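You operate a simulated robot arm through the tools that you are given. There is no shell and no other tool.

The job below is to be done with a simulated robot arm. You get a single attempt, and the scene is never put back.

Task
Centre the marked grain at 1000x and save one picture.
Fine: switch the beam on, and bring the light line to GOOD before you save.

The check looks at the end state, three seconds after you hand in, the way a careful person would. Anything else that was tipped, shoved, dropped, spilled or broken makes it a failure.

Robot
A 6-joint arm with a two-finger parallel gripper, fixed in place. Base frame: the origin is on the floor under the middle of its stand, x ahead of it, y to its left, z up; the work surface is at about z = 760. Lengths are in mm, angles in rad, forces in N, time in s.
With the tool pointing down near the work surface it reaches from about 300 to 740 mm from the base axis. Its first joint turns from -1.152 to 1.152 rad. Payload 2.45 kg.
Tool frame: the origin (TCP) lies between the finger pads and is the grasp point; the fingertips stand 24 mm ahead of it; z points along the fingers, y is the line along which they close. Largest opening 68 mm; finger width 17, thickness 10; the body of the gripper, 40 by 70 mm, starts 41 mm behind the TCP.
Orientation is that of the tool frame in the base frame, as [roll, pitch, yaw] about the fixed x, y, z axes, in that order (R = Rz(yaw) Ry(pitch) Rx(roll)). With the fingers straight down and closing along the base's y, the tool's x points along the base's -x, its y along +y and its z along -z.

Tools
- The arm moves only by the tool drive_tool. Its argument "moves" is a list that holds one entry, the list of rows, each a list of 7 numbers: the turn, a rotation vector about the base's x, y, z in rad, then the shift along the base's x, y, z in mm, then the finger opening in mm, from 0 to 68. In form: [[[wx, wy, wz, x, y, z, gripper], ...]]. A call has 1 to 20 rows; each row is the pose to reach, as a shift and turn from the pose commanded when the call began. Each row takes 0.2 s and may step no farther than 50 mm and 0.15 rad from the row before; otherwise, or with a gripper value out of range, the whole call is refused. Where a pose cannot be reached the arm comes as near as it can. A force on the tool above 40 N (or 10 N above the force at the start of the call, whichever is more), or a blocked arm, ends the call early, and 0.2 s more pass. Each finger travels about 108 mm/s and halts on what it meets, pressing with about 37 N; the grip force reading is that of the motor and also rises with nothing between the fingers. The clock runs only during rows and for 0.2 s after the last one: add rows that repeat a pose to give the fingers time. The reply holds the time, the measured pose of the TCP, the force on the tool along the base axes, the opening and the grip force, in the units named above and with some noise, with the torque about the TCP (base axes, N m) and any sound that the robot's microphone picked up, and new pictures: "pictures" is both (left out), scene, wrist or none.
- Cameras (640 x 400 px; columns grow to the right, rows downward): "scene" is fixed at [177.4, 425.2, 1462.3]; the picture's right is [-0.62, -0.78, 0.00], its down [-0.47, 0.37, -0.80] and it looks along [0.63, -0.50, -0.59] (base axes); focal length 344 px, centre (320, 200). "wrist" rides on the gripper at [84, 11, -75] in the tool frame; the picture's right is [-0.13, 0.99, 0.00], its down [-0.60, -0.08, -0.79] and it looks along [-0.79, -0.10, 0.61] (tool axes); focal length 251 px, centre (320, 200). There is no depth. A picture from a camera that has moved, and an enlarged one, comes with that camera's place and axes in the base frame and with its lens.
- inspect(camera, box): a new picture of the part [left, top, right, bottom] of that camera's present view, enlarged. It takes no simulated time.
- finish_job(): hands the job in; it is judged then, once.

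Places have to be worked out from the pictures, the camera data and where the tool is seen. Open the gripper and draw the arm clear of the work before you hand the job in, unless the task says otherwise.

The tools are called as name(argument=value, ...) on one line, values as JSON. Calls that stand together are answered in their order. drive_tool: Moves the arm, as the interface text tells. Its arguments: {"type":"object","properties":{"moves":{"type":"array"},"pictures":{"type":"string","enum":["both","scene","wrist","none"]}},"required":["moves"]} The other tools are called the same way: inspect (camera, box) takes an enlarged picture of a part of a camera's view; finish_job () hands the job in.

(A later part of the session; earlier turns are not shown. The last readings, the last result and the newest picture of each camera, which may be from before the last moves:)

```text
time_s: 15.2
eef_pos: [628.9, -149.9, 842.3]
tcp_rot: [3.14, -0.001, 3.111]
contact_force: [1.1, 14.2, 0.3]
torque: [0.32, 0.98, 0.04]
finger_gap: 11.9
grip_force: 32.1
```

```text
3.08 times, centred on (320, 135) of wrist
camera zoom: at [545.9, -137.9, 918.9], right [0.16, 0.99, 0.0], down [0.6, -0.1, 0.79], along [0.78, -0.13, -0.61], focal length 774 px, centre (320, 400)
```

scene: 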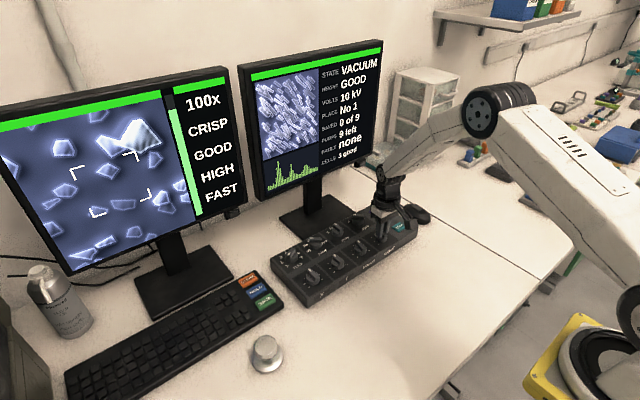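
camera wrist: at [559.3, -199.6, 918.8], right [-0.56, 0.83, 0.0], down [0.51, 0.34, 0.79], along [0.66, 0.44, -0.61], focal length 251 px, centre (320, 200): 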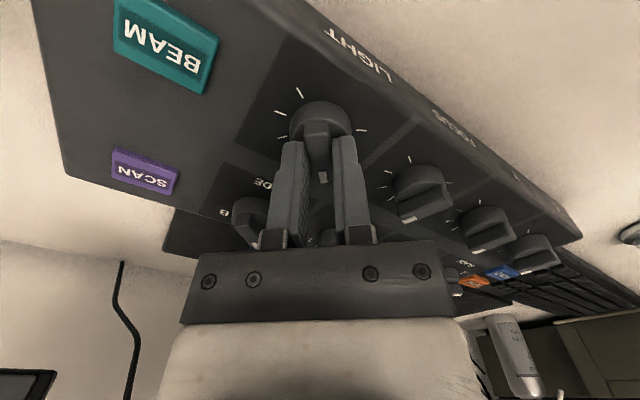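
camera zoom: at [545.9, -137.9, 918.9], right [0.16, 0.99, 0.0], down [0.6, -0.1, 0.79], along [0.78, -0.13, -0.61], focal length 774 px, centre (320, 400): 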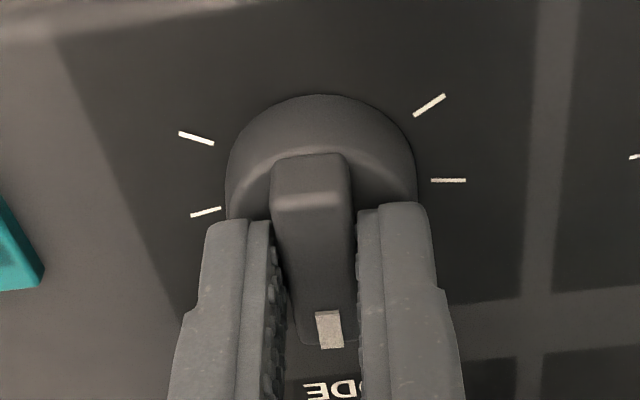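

The light line now reads GOOD. I'll release the knob, lift clear, and confirm it holds while looking for the marked grain.

drive_tool(moves=[[[0, 0, 0, 0, 0, 0, 14], [0, 0, 0, 0, 0, 0, 26], [0, 0, 0, 0, 0, 4, 30], [0, 0, 0, 0, 0, 20, 30], [0, 0, 0, 0, 0, 50, 30], [0, 0, 0, 0, 0, 50, 30]]])

inspect(camera="scene", box=[60, 100, 180, 220])

inspect(camera="scene", box=[0, 100, 110, 280])

inspect(camera="scene", box=[90, 170, 200, 270])

inspect(camera="scene", box=[235, 40, 395, 200])

```text
time_s: 16.6
eef_pos: [629.7, -151.7, 890.0]
tcp_rot: [-3.141, 0.0, 3.11]
contact_force: [0.5, 0.4, -0.4]
torque: [0.01, 0.02, -0.01]
finger_gap: 29.9
grip_force: 0.1
camera wrist: at [546.4, -139.0, 967.2], right [0.16, 0.99, 0.0], down [0.6, -0.1, 0.79], along [0.78, -0.13, -0.61], focal length 251 px, centre (320, 200)
```

scene: 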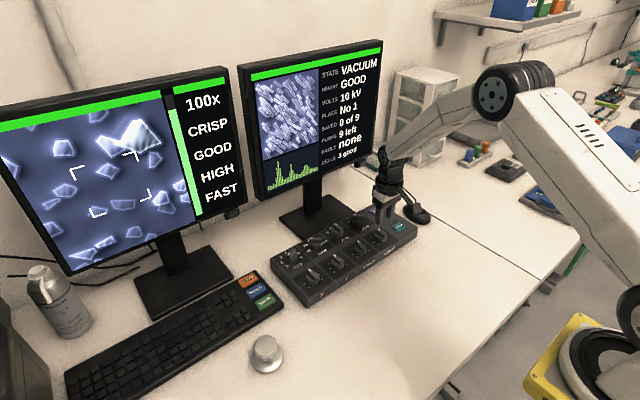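
wrist: 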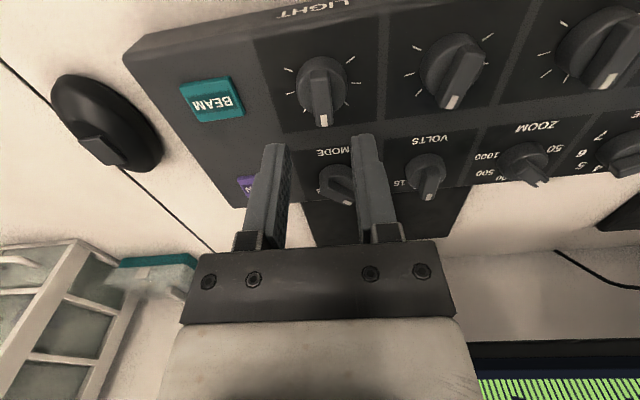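

```text
3.33 times, centred on (120, 160) of scene
camera zoom: at [177.4, 425.2, 1462.3], right [-0.62, -0.78, 0.0], down [-0.47, 0.37, -0.8], along [0.63, -0.5, -0.59], focal length 1146 px, centre (987, 333)
```

zoom: 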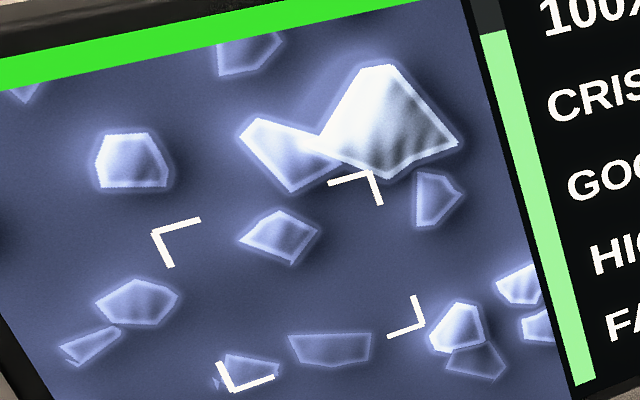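

```text
2.22 times, centred on (55, 190) of scene
camera zoom: at [177.4, 425.2, 1462.3], right [-0.62, -0.78, 0.0], down [-0.47, 0.37, -0.8], along [0.63, -0.5, -0.59], focal length 764 px, centre (909, 222)
```

zoom: 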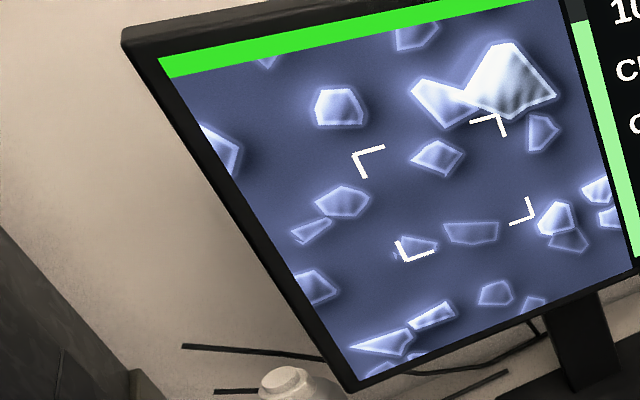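

```text
4.00 times, centred on (145, 220) of scene
camera zoom: at [177.4, 425.2, 1462.3], right [-0.62, -0.78, 0.0], down [-0.47, 0.37, -0.8], along [0.63, -0.5, -0.59], focal length 1376 px, centre (1020, 120)
```

zoom: 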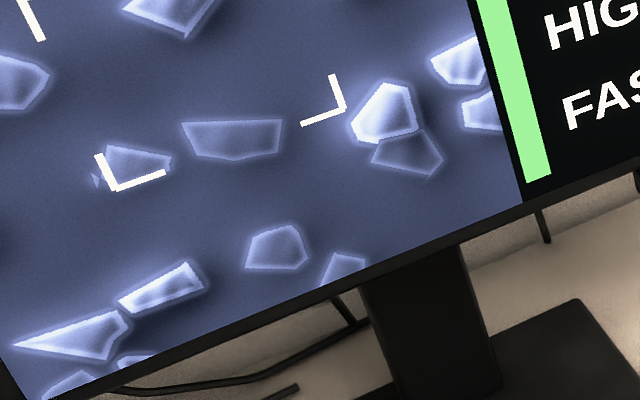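

```text
2.50 times, centred on (315, 120) of scene
camera zoom: at [177.4, 425.2, 1462.3], right [-0.62, -0.78, 0.0], down [-0.47, 0.37, -0.8], along [0.63, -0.5, -0.59], focal length 860 px, centre (332, 400)
```

zoom: 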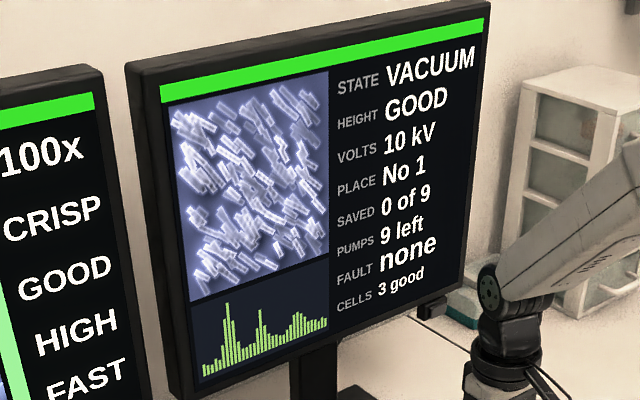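

GOOD holds after release. No obvious marker is visible yet, so I'll magnify sections of the image further to look for one.

inspect(camera="scene", box=[70, 180, 120, 230])

inspect(camera="scene", box=[95, 110, 170, 170])

inspect(camera="scene", box=[0, 125, 80, 195])

inspect(camera="scene", box=[40, 205, 110, 275])

inspect(camera="scene", box=[130, 150, 200, 230])

```text
8.00 times, centred on (95, 205) of scene
camera zoom: at [177.4, 425.2, 1462.3], right [-0.62, -0.78, 0.0], down [-0.47, 0.37, -0.8], along [0.63, -0.5, -0.59], focal length 2752 px, centre (2120, 160)
```

zoom: 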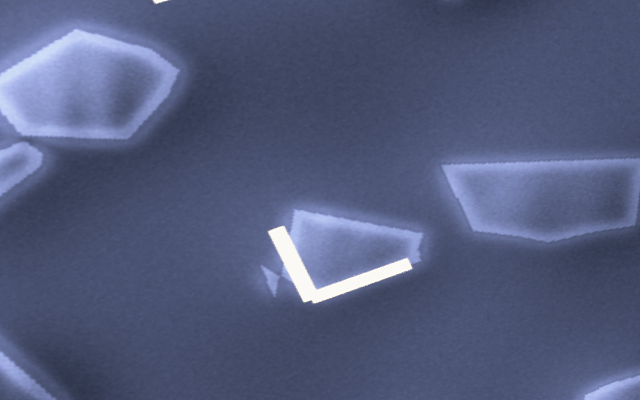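

```text
6.67 times, centred on (132, 140) of scene
camera zoom: at [177.4, 425.2, 1462.3], right [-0.62, -0.78, 0.0], down [-0.47, 0.37, -0.8], along [0.63, -0.5, -0.59], focal length 2293 px, centre (1570, 600)
```

zoom: 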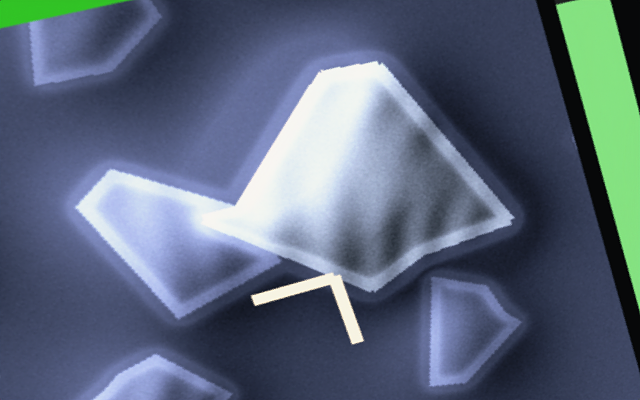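

```text
5.71 times, centred on (40, 160) of scene
camera zoom: at [177.4, 425.2, 1462.3], right [-0.62, -0.78, 0.0], down [-0.47, 0.37, -0.8], along [0.63, -0.5, -0.59], focal length 1965 px, centre (1920, 429)
```

zoom: 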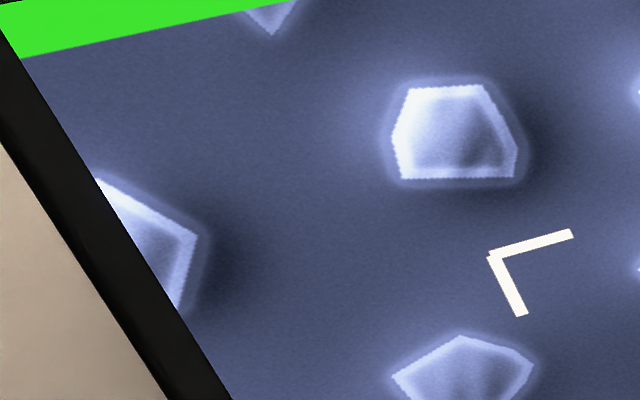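

```text
5.71 times, centred on (75, 240) of scene
camera zoom: at [177.4, 425.2, 1462.3], right [-0.62, -0.78, 0.0], down [-0.47, 0.37, -0.8], along [0.63, -0.5, -0.59], focal length 1965 px, centre (1720, -29)
```

zoom: 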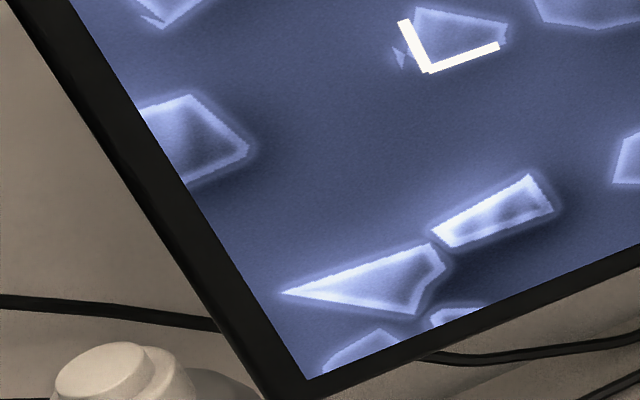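

```text
5.00 times, centred on (165, 190) of scene
camera zoom: at [177.4, 425.2, 1462.3], right [-0.62, -0.78, 0.0], down [-0.47, 0.37, -0.8], along [0.63, -0.5, -0.59], focal length 1720 px, centre (1095, 250)
```

zoom: 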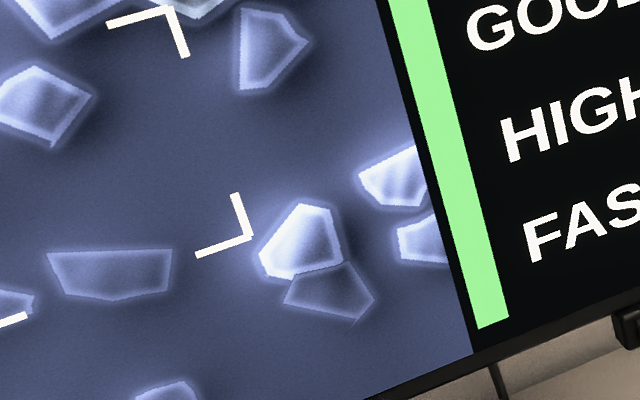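

I'll magnify more strongly, grain by grain, to look for a subtle mark.

inspect(camera="scene", box=[85, 190, 115, 215])

inspect(camera="scene", box=[90, 155, 125, 185])

inspect(camera="scene", box=[145, 175, 190, 215])

inspect(camera="scene", box=[35, 180, 85, 215])

inspect(camera="scene", box=[60, 225, 170, 275])

```text
16.00 times, centred on (100, 202) of scene
camera zoom: at [177.4, 425.2, 1462.3], right [-0.62, -0.78, 0.0], down [-0.47, 0.37, -0.8], along [0.63, -0.5, -0.59], focal length 5503 px, centre (3840, 160)
```

zoom: 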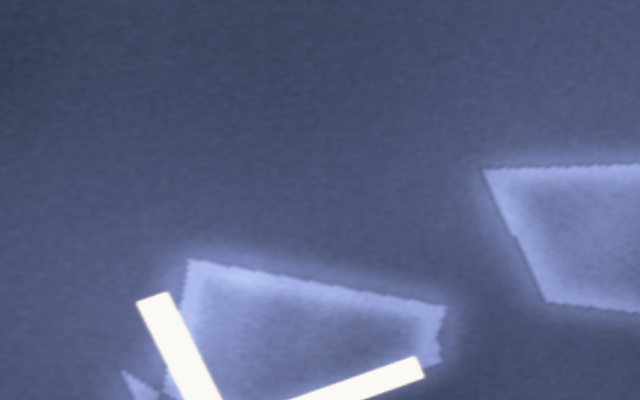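

```text
13.33 times, centred on (108, 170) of scene
camera zoom: at [177.4, 425.2, 1462.3], right [-0.62, -0.78, 0.0], down [-0.47, 0.37, -0.8], along [0.63, -0.5, -0.59], focal length 4586 px, centre (3153, 600)
```

zoom: 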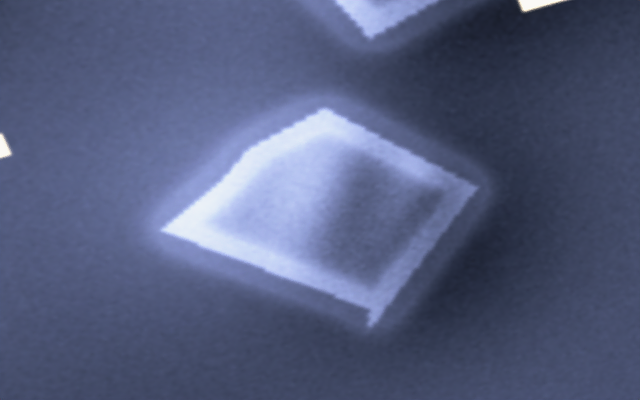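

```text
10.00 times, centred on (168, 195) of scene
camera zoom: at [177.4, 425.2, 1462.3], right [-0.62, -0.78, 0.0], down [-0.47, 0.37, -0.8], along [0.63, -0.5, -0.59], focal length 3439 px, centre (1845, 250)
```

zoom: 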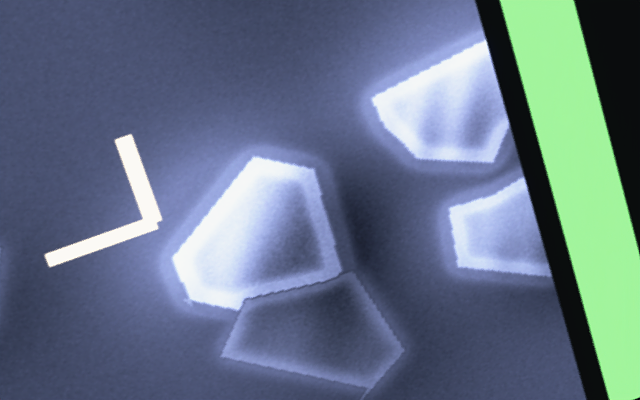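

```text
11.43 times, centred on (60, 198) of scene
camera zoom: at [177.4, 425.2, 1462.3], right [-0.62, -0.78, 0.0], down [-0.47, 0.37, -0.8], along [0.63, -0.5, -0.59], focal length 3931 px, centre (3291, 229)
```

zoom: 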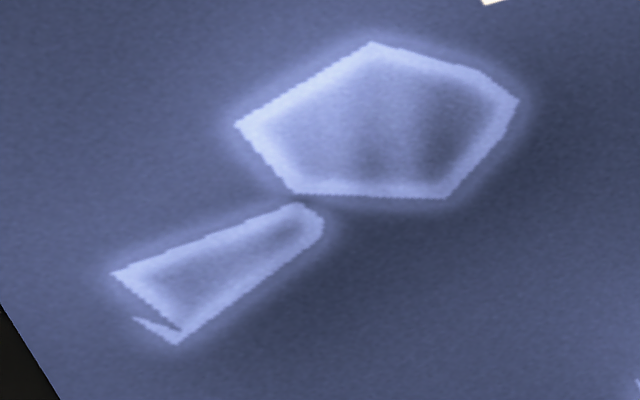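

```text
5.82 times, centred on (115, 250) of scene
camera zoom: at [177.4, 425.2, 1462.3], right [-0.62, -0.78, 0.0], down [-0.47, 0.37, -0.8], along [0.63, -0.5, -0.59], focal length 2001 px, centre (1513, -91)
```

zoom: 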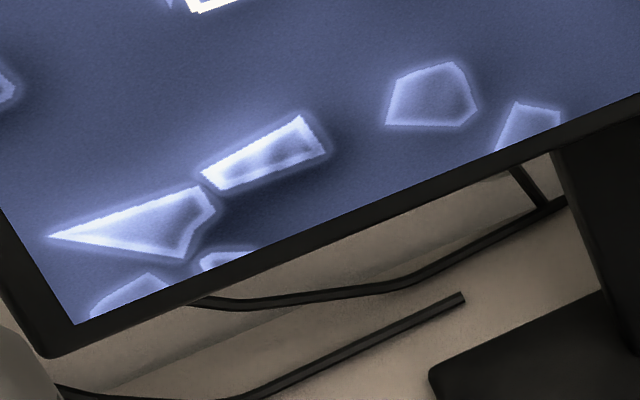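

The grains show no symbols; the one distinct grain is the large bright one at upper right. I'll move over the ZOOM knob near (717, 10), turned to match its bar, so I can view other magnifications.

drive_tool(moves=[[[0, 0, 0.12, 12, 24, 0, 40], [0, 0, 0.24, 25, 47, 0, 40], [0, 0, 0.36, 38, 70, 0, 40], [0, 0, 0.48, 51, 93, 0, 40], [0, 0, 0.6, 64, 116, 0, 40], [0, 0, 0.72, 77, 139, 0, 40], [0, 0, 0.82, 87, 161, 0, 40], [0, 0, 0.82, 87, 161, 0, 40]]])

inspect(camera="wrist", box=[240, 30, 400, 160])

inspect(camera="scene", box=[280, 210, 360, 270])

```text
time_s: 18.4
eef_pos: [716.0, 11.7, 893.0]
tcp_rot: [3.141, 0.0, -2.352]
contact_force: [-0.2, 0.9, -0.2]
torque: [-0.01, 0.03, -0.01]
finger_gap: 39.8
grip_force: 0.0
camera wrist: at [649.6, -41.7, 969.7], right [-0.61, 0.79, 0.0], down [0.48, 0.37, 0.79], along [0.63, 0.49, -0.61], focal length 251 px, centre (320, 200)
```

scene: 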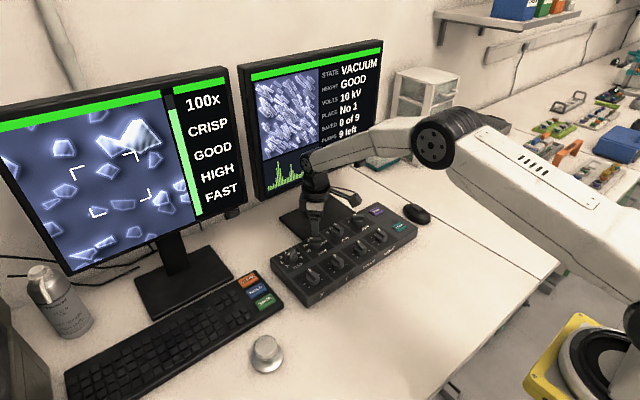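
wrist: 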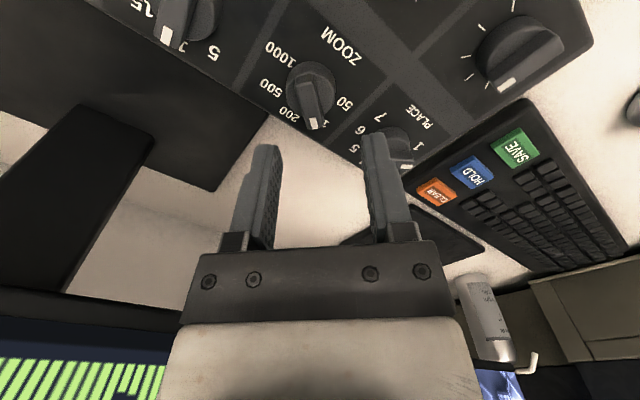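

```text
3.08 times, centred on (320, 95) of wrist
camera zoom: at [649.6, -41.7, 969.7], right [-0.61, 0.79, 0.0], down [0.48, 0.37, 0.79], along [0.63, 0.49, -0.61], focal length 774 px, centre (320, 523)
```

zoom: 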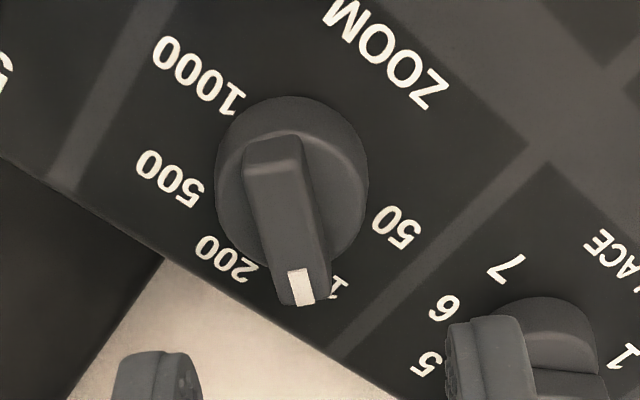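

```text
6.67 times, centred on (320, 240) of scene
camera zoom: at [177.4, 425.2, 1462.3], right [-0.62, -0.78, 0.0], down [-0.47, 0.37, -0.8], along [0.63, -0.5, -0.59], focal length 2293 px, centre (320, -67)
```

zoom: 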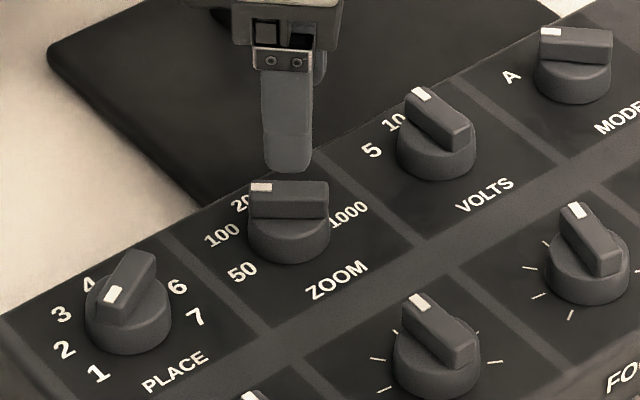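

The dial is clear: 50, 100, 200, 500 and 1000 at about 49° spacing, with the pointer at 100. The knob centre comes out at about (722, 8.5), so I'll correct position and yaw and descend partway to re-check.

drive_tool(moves=[[[0, 0, 0.03, 3, -2, 0, 40], [0, 0, 0.07, 6, -3.2, -5, 40], [0, 0, 0.07, 6, -3.2, -20, 40], [0, 0, 0.07, 6, -3.2, -32, 40], [0, 0, 0.07, 6, -3.2, -32, 40]]], pictures="wrist")

inspect(camera="wrist", box=[240, 60, 400, 190])

```text
time_s: 19.6
eef_pos: [721.4, 7.6, 861.0]
tcp_rot: [-3.14, 0.0, -2.282]
contact_force: [0.1, -0.1, -1.3]
torque: [0.0, -0.03, 0.03]
finger_gap: 39.8
grip_force: 0.1
camera wrist: at [659.6, -49.8, 937.2], right [-0.67, 0.75, 0.0], down [0.45, 0.41, 0.79], along [0.59, 0.53, -0.61], focal length 251 px, centre (320, 200)
```

wrist: 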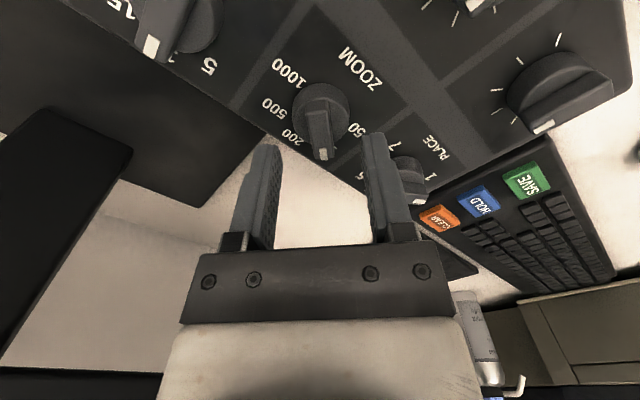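

```text
3.08 times, centred on (320, 125) of wrist
camera zoom: at [659.6, -49.8, 937.2], right [-0.67, 0.75, 0.0], down [0.45, 0.41, 0.79], along [0.59, 0.53, -0.61], focal length 774 px, centre (320, 431)
```

zoom: 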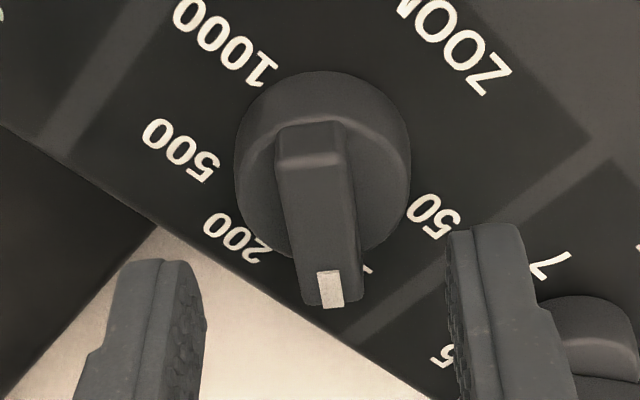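

Alignment is now essentially exact. I'll descend to grip height and close on the ZOOM bar.

drive_tool(moves=[[[0, 0, 0, 0, 0, -10, 30], [0, 0, 0, 0, 0, -18.5, 26], [0, 0, 0, 0, 0, -18.5, 14], [0, 0, 0, 0, 0, -18.5, 4], [0, 0, 0, 0, 0, -18.5, 4]]], pictures="wrist")

```text
time_s: 20.8
eef_pos: [722.1, 6.6, 841.5]
tcp_rot: [3.139, -0.001, -2.282]
contact_force: [-0.9, 0.7, 0.8]
torque: [-0.13, 0.17, -0.02]
finger_gap: 11.9
grip_force: 32.1
camera wrist: at [659.4, -50.0, 918.8], right [-0.67, 0.75, 0.0], down [0.45, 0.41, 0.79], along [0.59, 0.53, -0.61], focal length 251 px, centre (320, 200)
```

wrist: 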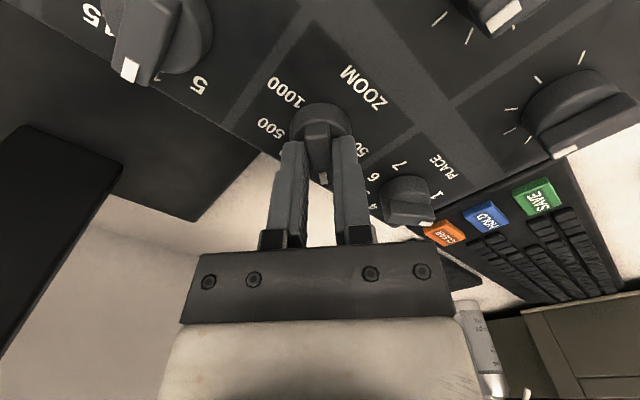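

Clean grip with almost no side load. I'll turn one step counter-clockwise to 50x to see the wider field and whether a marked grain lies outside the current view.

drive_tool(moves=[[[0, 0, 0.12, 0, 0, 0, 4], [0, 0, 0.24, 0, 0, 0, 4], [0, 0, 0.36, 0, 0, 0, 4], [0, 0, 0.48, 0, 0, 0, 4], [0, 0, 0.6, 0, 0, 0, 4], [0, 0, 0.72, 0, 0, 0, 4], [0, 0, 0.84, 0, 0, 0, 4], [0, 0, 0.84, 0, 0, 0, 4]]])

inspect(camera="scene", box=[0, 60, 250, 280])

```text
time_s: 22.6
eef_pos: [724.8, 7.3, 842.5]
tcp_rot: [-3.137, 0.001, -1.44]
contact_force: [21.8, -0.8, -9.0]
torque: [0.69, -0.19, -0.02]
finger_gap: 11.7
grip_force: 32.3
camera wrist: at [724.1, -78.9, 918.7], right [-1.0, 0.0, 0.0], down [0.0, 0.61, 0.79], along [0.0, 0.79, -0.61], focal length 251 px, centre (320, 200)
```

scene: 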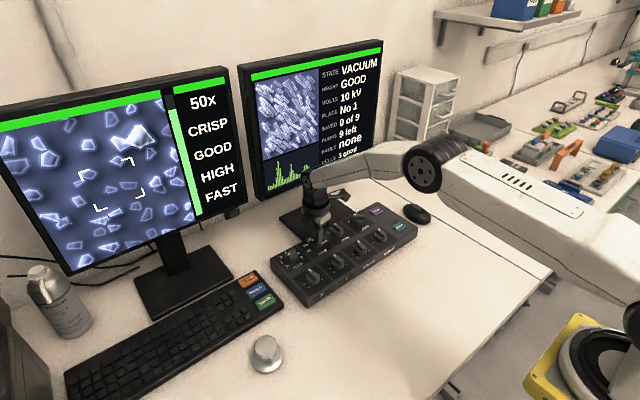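
wrist: 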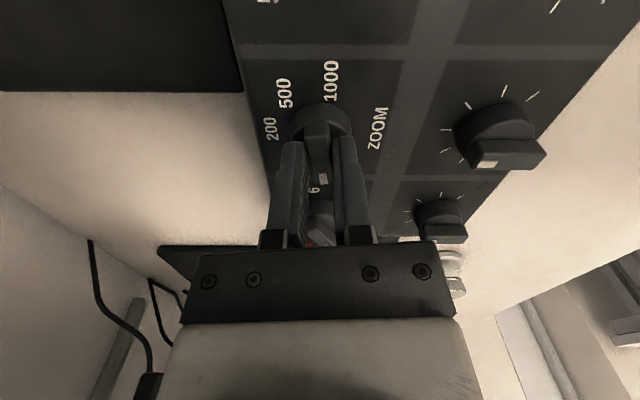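

```text
1.82 times, centred on (125, 170) of scene
camera zoom: at [178.1, 425.1, 1462.2], right [-0.62, -0.78, 0.0], down [-0.47, 0.37, -0.8], along [0.63, -0.5, -0.59], focal length 625 px, centre (674, 254)
```

zoom: 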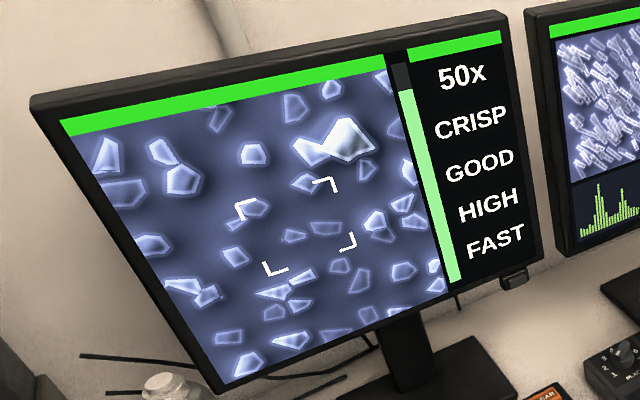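

At 50x the big bright grain kept its place on the screen while everything else scaled about it, so it's evidently the marked grain, and the brackets are the centre frame. I'll ease the tool toward the knob's centre (22 N of side load) and turn clockwise toward 500.

drive_tool(moves=[[[0, 0, 0, 1.2, 1.0, 0, 4], [0, 0, -0.14, 1.2, 1.0, 0, 4], [0, 0, -0.28, 1.2, 1.0, 0, 4], [0, 0, -0.42, 1.2, 1.0, 0, 4], [0, 0, -0.56, 1.2, 1.0, 0, 4], [0, 0, -0.7, 1.2, 1.0, 0, 4], [0, 0, -0.84, 1.2, 1.0, 0, 4], [0, 0, -0.98, 1.2, 1.0, 0, 4], [0, 0, -1.12, 1.2, 1.0, 0, 4], [0, 0, -1.26, 1.2, 1.0, 0, 4], [0, 0, -1.4, 1.2, 1.0, 0, 4], [0, 0, -1.54, 1.2, 1.0, 0, 4], [0, 0, -1.68, 1.2, 1.0, 0, 4], [0, 0, -1.7, 1.2, 1.0, 0, 4]]])

inspect(camera="scene", box=[0, 60, 250, 280])

```text
time_s: 25.6
eef_pos: [721.6, 10.1, 842.0]
tcp_rot: [3.14, -0.005, 3.141]
contact_force: [-23.9, 14.6, 14.3]
torque: [0.31, 0.5, 0.01]
finger_gap: 12.0
grip_force: 32.5
camera wrist: at [638.4, 19.5, 918.9], right [0.13, 0.99, 0.0], down [0.61, -0.08, 0.79], along [0.78, -0.1, -0.61], focal length 251 px, centre (320, 200)
```

scene: 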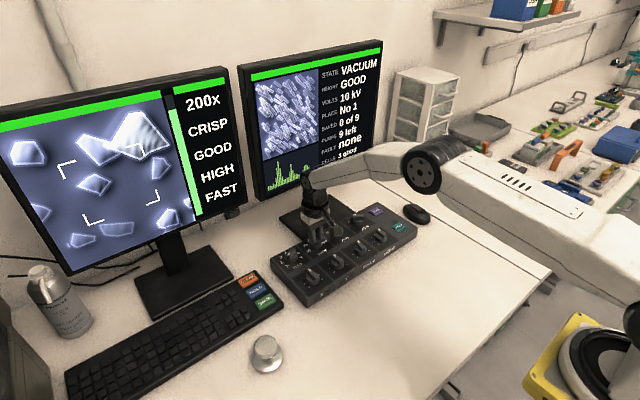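
wrist: 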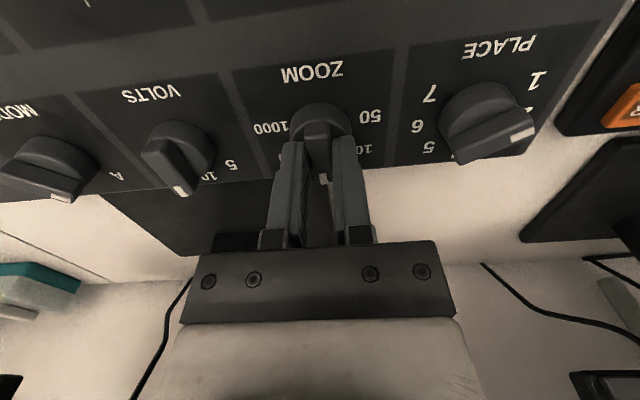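

```text
1.82 times, centred on (125, 170) of scene
camera zoom: at [176.4, 425.6, 1462.3], right [-0.62, -0.78, 0.0], down [-0.46, 0.37, -0.81], along [0.63, -0.5, -0.59], focal length 625 px, centre (674, 254)
```

zoom: 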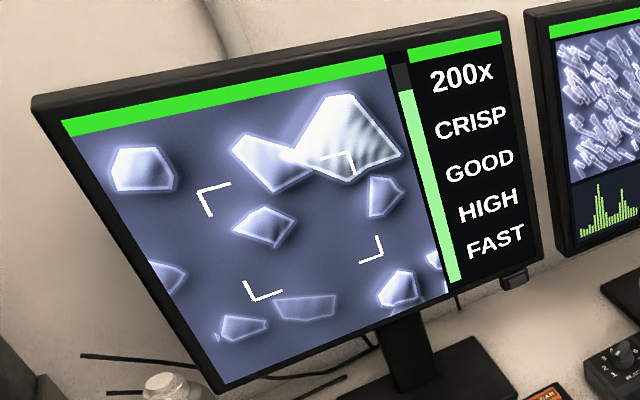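

At 200x the bright grain again kept its place, which confirms it. The load pattern shows I hold the bar about 2.3 mm behind its pivot, so I'll follow a small arc and turn on to 1000.

drive_tool(moves=[[[0, 0, 0, -2.0, 0.8, 0.2, 4], [0, 0, -0.14, -1.95, 1.1, 0.2, 4], [0, 0, -0.28, -1.9, 1.4, 0.2, 4], [0, 0, -0.42, -1.8, 1.7, 0.2, 4], [0, 0, -0.56, -1.65, 1.95, 0.2, 4], [0, 0, -0.7, -1.45, 2.2, 0.2, 4], [0, 0, -0.84, -1.25, 2.45, 0.2, 4], [0, 0, -0.98, -1.0, 2.65, 0.2, 4], [0, 0, -1.12, -0.7, 2.8, 0.2, 4], [0, 0, -1.26, -0.4, 2.9, 0.2, 4], [0, 0, -1.4, -0.1, 3.0, 0.2, 4], [0, 0, -1.54, 0.2, 3.0, 0.2, 4], [0, 0, -1.68, 0.5, 3.0, 0.2, 4], [0, 0, -1.7, 0.6, 3.0, 0.2, 4]]])

inspect(camera="scene", box=[0, 60, 250, 280])

```text
time_s: 28.6
eef_pos: [724.8, 12.0, 841.2]
tcp_rot: [3.141, -0.001, 1.442]
contact_force: [2.1, 18.2, -2.2]
torque: [-0.2, 0.09, 0.0]
finger_gap: 11.9
grip_force: 32.7
camera wrist: at [746.2, 92.5, 918.4], right [0.97, -0.26, 0.0], down [-0.16, -0.59, 0.79], along [-0.2, -0.77, -0.61], focal length 251 px, centre (320, 200)
```

scene: 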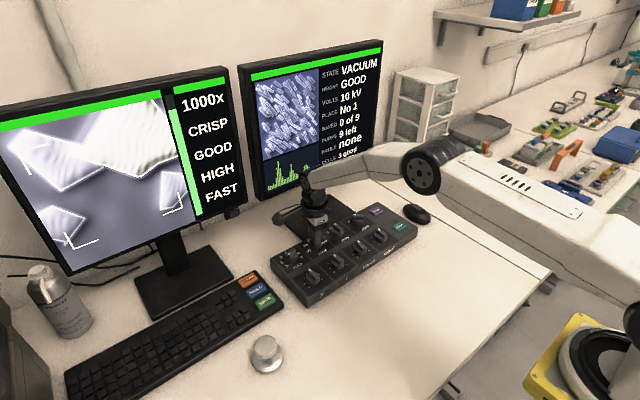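
wrist: 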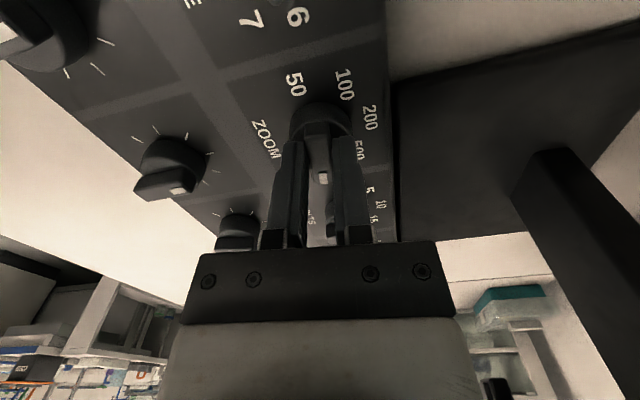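

```text
1.82 times, centred on (125, 170) of scene
camera zoom: at [177.5, 425.7, 1462.1], right [-0.62, -0.78, 0.0], down [-0.47, 0.37, -0.8], along [0.63, -0.5, -0.59], focal length 625 px, centre (674, 254)
```

zoom: 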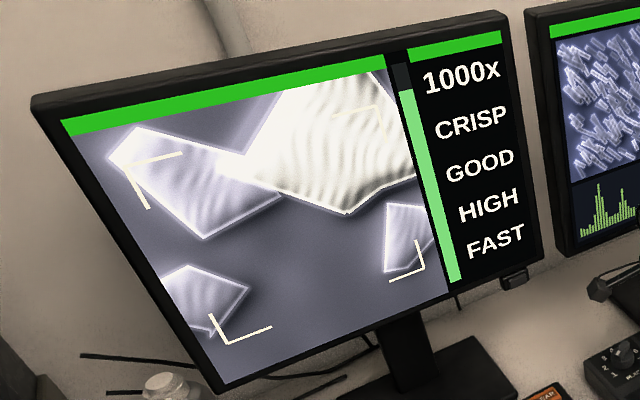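

1000x, CRISP and GOOD, with the bright grain still at upper right. I'll release ZOOM, lift clear, and swing to above the X knob near (628, 89).

drive_tool(moves=[[[0, 0, 0, 0, 0.5, 0, 16], [0, 0, 0, 0, 0.5, 0, 30], [0, 0, 0, 0, 0.5, 6, 34], [0, 0, 0, 0, 0.5, 28, 34], [0, 0, 0, 0, 0.5, 50, 40], [0, 0, 0.14, -8, 7, 50, 40], [0, 0, 0.28, -16, 14, 50, 40], [0, 0, 0.42, -24, 21, 50, 40], [0, 0, 0.56, -32, 28, 50, 40], [0, 0, 0.7, -40, 35, 50, 40], [0, 0, 0.84, -48, 42, 50, 40], [0, 0, 0.98, -56, 49, 50, 40], [0, 0, 1.12, -64, 56, 50, 40], [0, 0, 1.26, -72, 63, 50, 40], [0, 0, 1.4, -80, 70, 50, 40], [0, 0, 1.54, -88, 75, 50, 40], [0, 0, 1.64, -94, 78, 50, 40], [0, 0, 1.64, -94, 78, 50, 40]]])

inspect(camera="wrist", box=[240, 30, 400, 160])

inspect(camera="scene", box=[0, 60, 250, 280])

inspect(camera="scene", box=[270, 200, 400, 300])

```text
time_s: 32.4
eef_pos: [630.9, 89.3, 890.9]
tcp_rot: [3.141, 0.0, 3.084]
contact_force: [-0.2, -0.2, 0.9]
torque: [-0.02, 0.02, 0.03]
finger_gap: 39.9
grip_force: 0.0
camera wrist: at [547.1, 103.2, 968.3], right [0.19, 0.98, 0.0], down [0.6, -0.11, 0.79], along [0.78, -0.15, -0.61], focal length 251 px, centre (320, 200)
```

scene: 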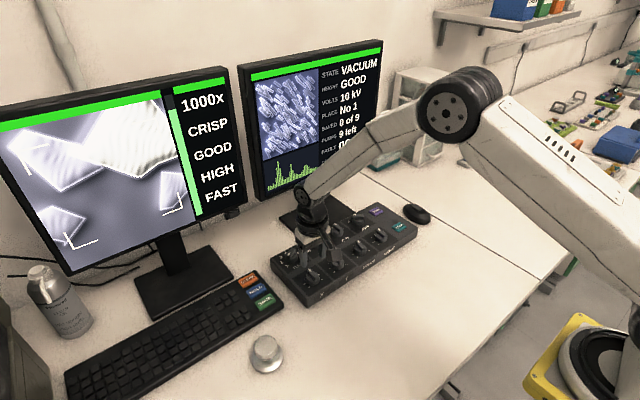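
wrist: 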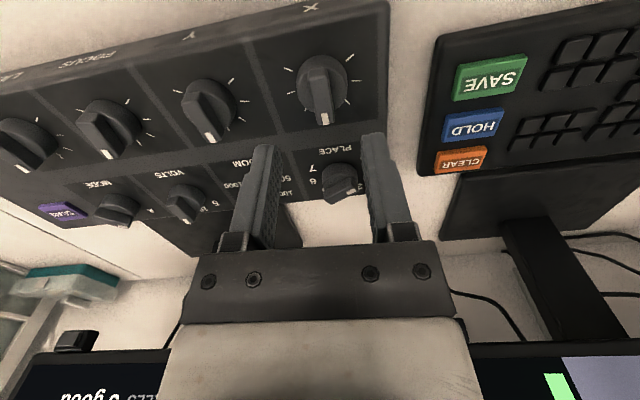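

```text
3.08 times, centred on (320, 95) of wrist
camera zoom: at [547.1, 103.2, 968.3], right [0.19, 0.98, 0.0], down [0.6, -0.11, 0.79], along [0.78, -0.15, -0.61], focal length 774 px, centre (320, 523)
```

zoom: 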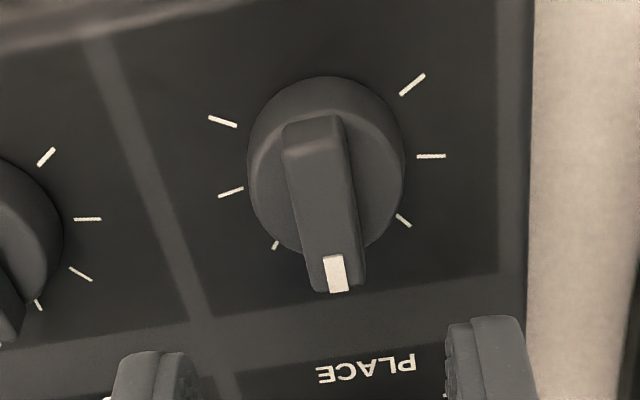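

```text
1.82 times, centred on (125, 170) of scene
camera zoom: at [177.4, 425.2, 1462.3], right [-0.62, -0.78, 0.0], down [-0.47, 0.37, -0.8], along [0.63, -0.5, -0.59], focal length 625 px, centre (674, 254)
```

zoom: 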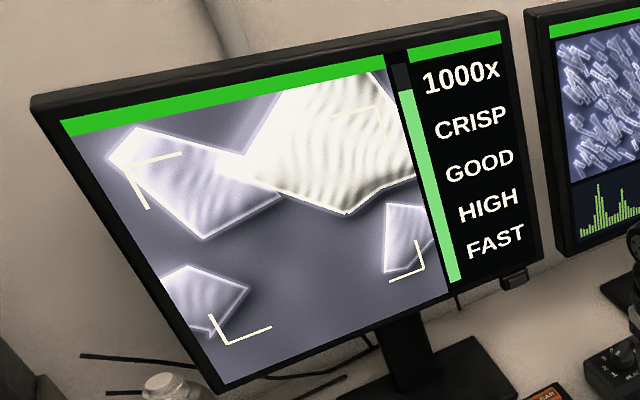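

```text
4.00 times, centred on (335, 250) of scene
camera zoom: at [177.4, 425.2, 1462.3], right [-0.62, -0.78, 0.0], down [-0.47, 0.37, -0.8], along [0.63, -0.5, -0.59], focal length 1376 px, centre (260, 0)
```

zoom: 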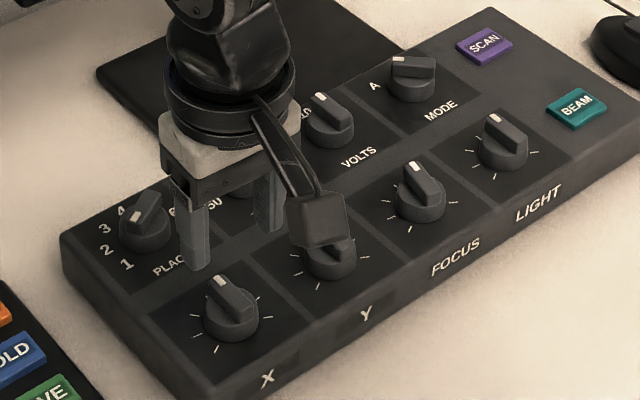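

X's bar is near the zero angle. From the last two grips I was gripping about 2 mm behind the pivot, so I'll shift forward to compensate, then descend and close.

drive_tool(moves=[[[0, 0, 0.04, 1.1, 1, -16, 36], [0, 0, 0.04, 1.1, 1, -32, 28], [0, 0, 0.04, 1.1, 1, -42, 26], [0, 0, 0.04, 1.1, 1, -48.4, 26], [0, 0, 0.04, 1.1, 1, -48.4, 16], [0, 0, 0.04, 1.1, 1, -48.4, 4], [0, 0, 0.04, 1.1, 1, -48.4, 4]]], pictures="wrist")

inspect(camera="wrist", box=[240, 70, 400, 200])

inspect(camera="scene", box=[0, 60, 250, 280])

```text
time_s: 34.0
eef_pos: [632.5, 90.0, 844.2]
tcp_rot: [3.141, -0.001, 3.12]
contact_force: [0.0, -1.0, -0.1]
torque: [-0.05, -0.27, -0.02]
finger_gap: 11.9
grip_force: 32.6
camera wrist: at [548.3, 101.2, 920.5], right [0.15, 0.99, 0.0], down [0.6, -0.09, 0.79], along [0.78, -0.12, -0.61], focal length 251 px, centre (320, 200)
```

wrist: 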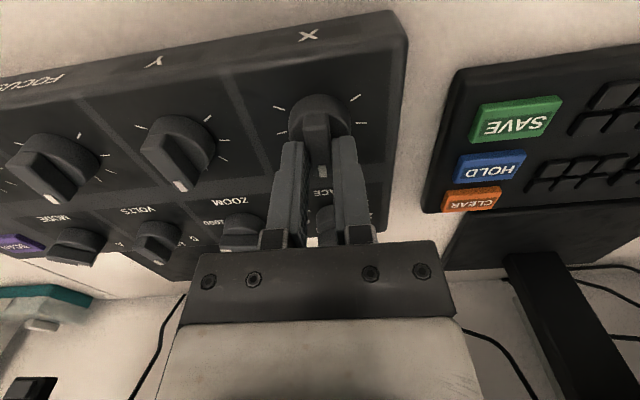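

```text
3.08 times, centred on (320, 135) of wrist
camera zoom: at [548.3, 101.2, 920.5], right [0.15, 0.99, 0.0], down [0.6, -0.09, 0.79], along [0.78, -0.12, -0.61], focal length 774 px, centre (320, 400)
```

zoom: 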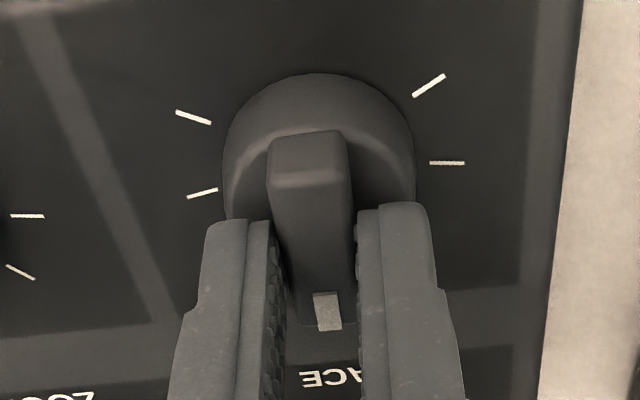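

```text
1.82 times, centred on (125, 170) of scene
camera zoom: at [177.4, 425.2, 1462.3], right [-0.62, -0.78, 0.0], down [-0.47, 0.37, -0.8], along [0.63, -0.5, -0.59], focal length 625 px, centre (674, 254)
```

zoom: 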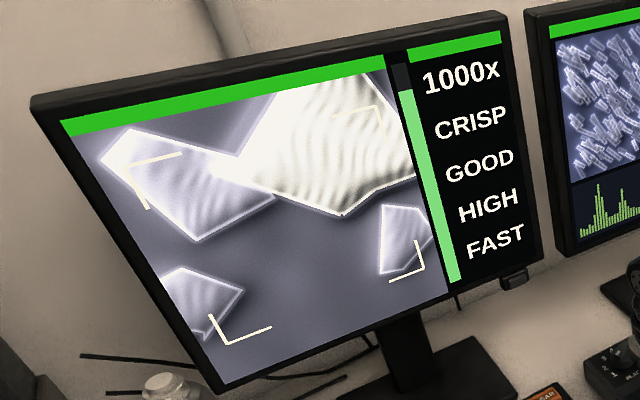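

Gripped with no side load, and the image shifted slightly left. I'll turn X by -0.1 rad clockwise to learn its gain and direction.

drive_tool(moves=[[[0, 0, -0.05, 0, 0, 0, 4], [0, 0, -0.1, 0, 0, 0, 4], [0, 0, -0.1, 0, 0, 0, 4], [0, 0, -0.1, 0, 0, 0, 4]]], pictures="scene")

inspect(camera="scene", box=[0, 60, 250, 280])

```text
time_s: 35.0
eef_pos: [631.9, 89.7, 844.0]
tcp_rot: [-3.139, 0.001, 3.021]
contact_force: [3.9, -7.6, -1.7]
torque: [-0.12, 0.06, 0.0]
finger_gap: 11.8
grip_force: 32.6
```

scene: 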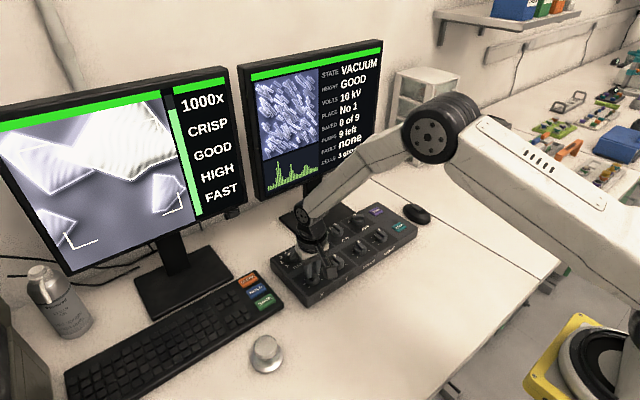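

```text
1.82 times, centred on (125, 170) of scene
camera zoom: at [177.5, 425.0, 1462.3], right [-0.62, -0.78, 0.0], down [-0.47, 0.37, -0.8], along [0.63, -0.5, -0.59], focal length 625 px, centre (674, 254)
```

zoom: 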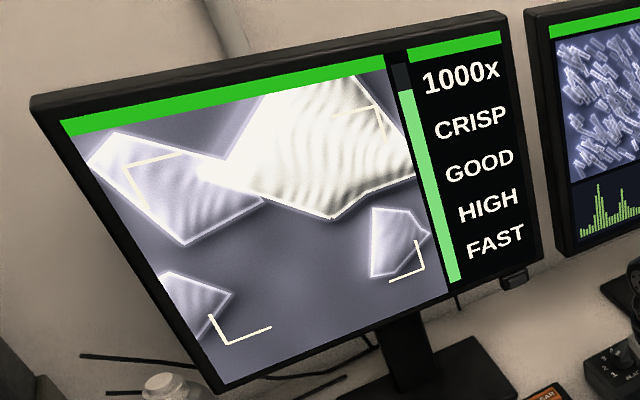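

Clockwise moves the image left, by roughly 0.04 of the screen width per 0.1 rad. The grain's bottom tip needs to go from u≈0.63 to about 0.41, so I'll turn about 0.45 rad more and re-measure.

drive_tool(moves=[[[0, 0, -0.08, 0, 0, 0, 4], [0, 0, -0.16, 0, -0.2, 0, 4], [0, 0, -0.24, 0, -0.3, 0, 4], [0, 0, -0.32, 0, -0.4, 0, 4], [0, 0, -0.4, 0, -0.5, 0, 4], [0, 0, -0.45, 0, -0.5, 0, 4], [0, 0, -0.45, 0, -0.5, 0, 4]]], pictures="scene")

inspect(camera="scene", box=[0, 60, 250, 280])

```text
time_s: 36.6
eef_pos: [633.2, 89.9, 844.1]
tcp_rot: [-3.141, 0.001, 2.571]
contact_force: [-1.8, -5.4, 11.2]
torque: [-0.51, -0.54, 0.02]
finger_gap: 11.9
grip_force: 31.9
```

scene: 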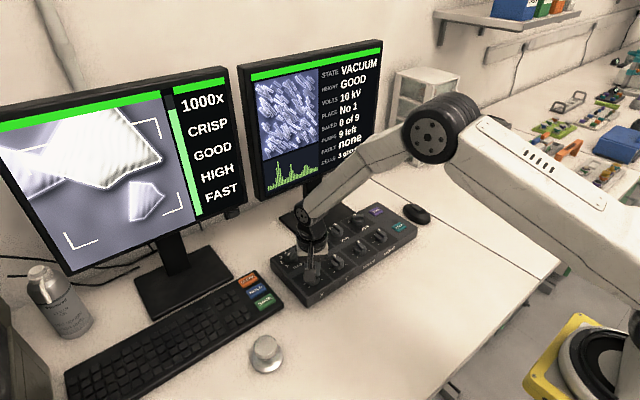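

```text
1.82 times, centred on (125, 170) of scene
camera zoom: at [177.1, 425.0, 1462.4], right [-0.62, -0.78, 0.0], down [-0.47, 0.37, -0.8], along [0.63, -0.5, -0.59], focal length 625 px, centre (674, 254)
```

zoom: 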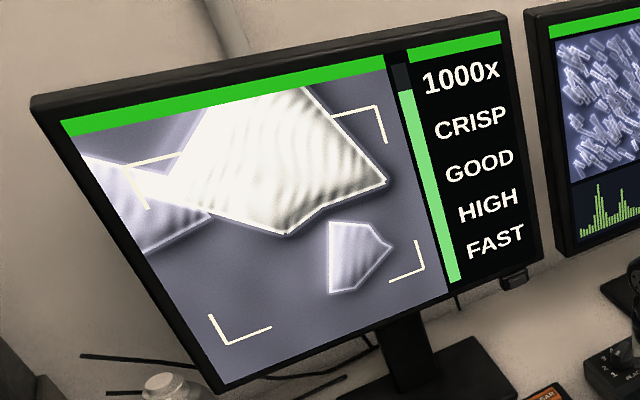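

The grain moved as expected (about 0.40 of the width per rad). Its centre is now at u≈0.544 against the frame's 0.506, so I'll turn another 0.095 rad.

drive_tool(moves=[[[0, 0, -0.05, 0, 0, 0, 4], [0, 0, -0.095, 0, 0, 0, 4], [0, 0, -0.095, 0, 0, 0, 4], [0, 0, -0.095, 0, 0, 0, 4]]], pictures="scene")

inspect(camera="scene", box=[0, 60, 250, 280])

```text
time_s: 37.6
eef_pos: [632.1, 89.1, 844.0]
tcp_rot: [-3.141, 0.001, 2.476]
contact_force: [-5.9, -5.0, 19.1]
torque: [-0.34, -0.01, -0.03]
finger_gap: 12.2
grip_force: 32.4
```

scene: 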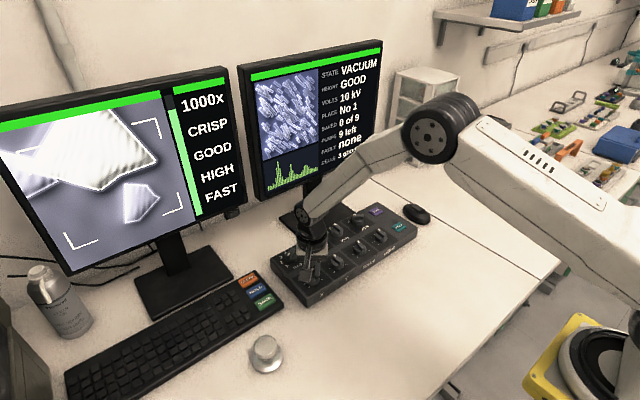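

```text
1.82 times, centred on (125, 170) of scene
camera zoom: at [176.8, 425.0, 1462.4], right [-0.62, -0.78, 0.0], down [-0.47, 0.37, -0.8], along [0.63, -0.5, -0.59], focal length 625 px, centre (674, 254)
```

zoom: 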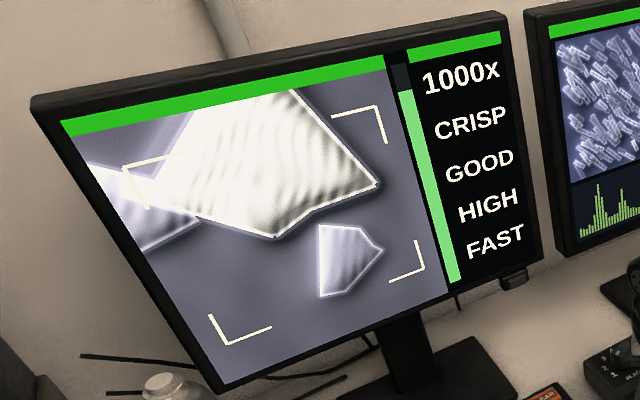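

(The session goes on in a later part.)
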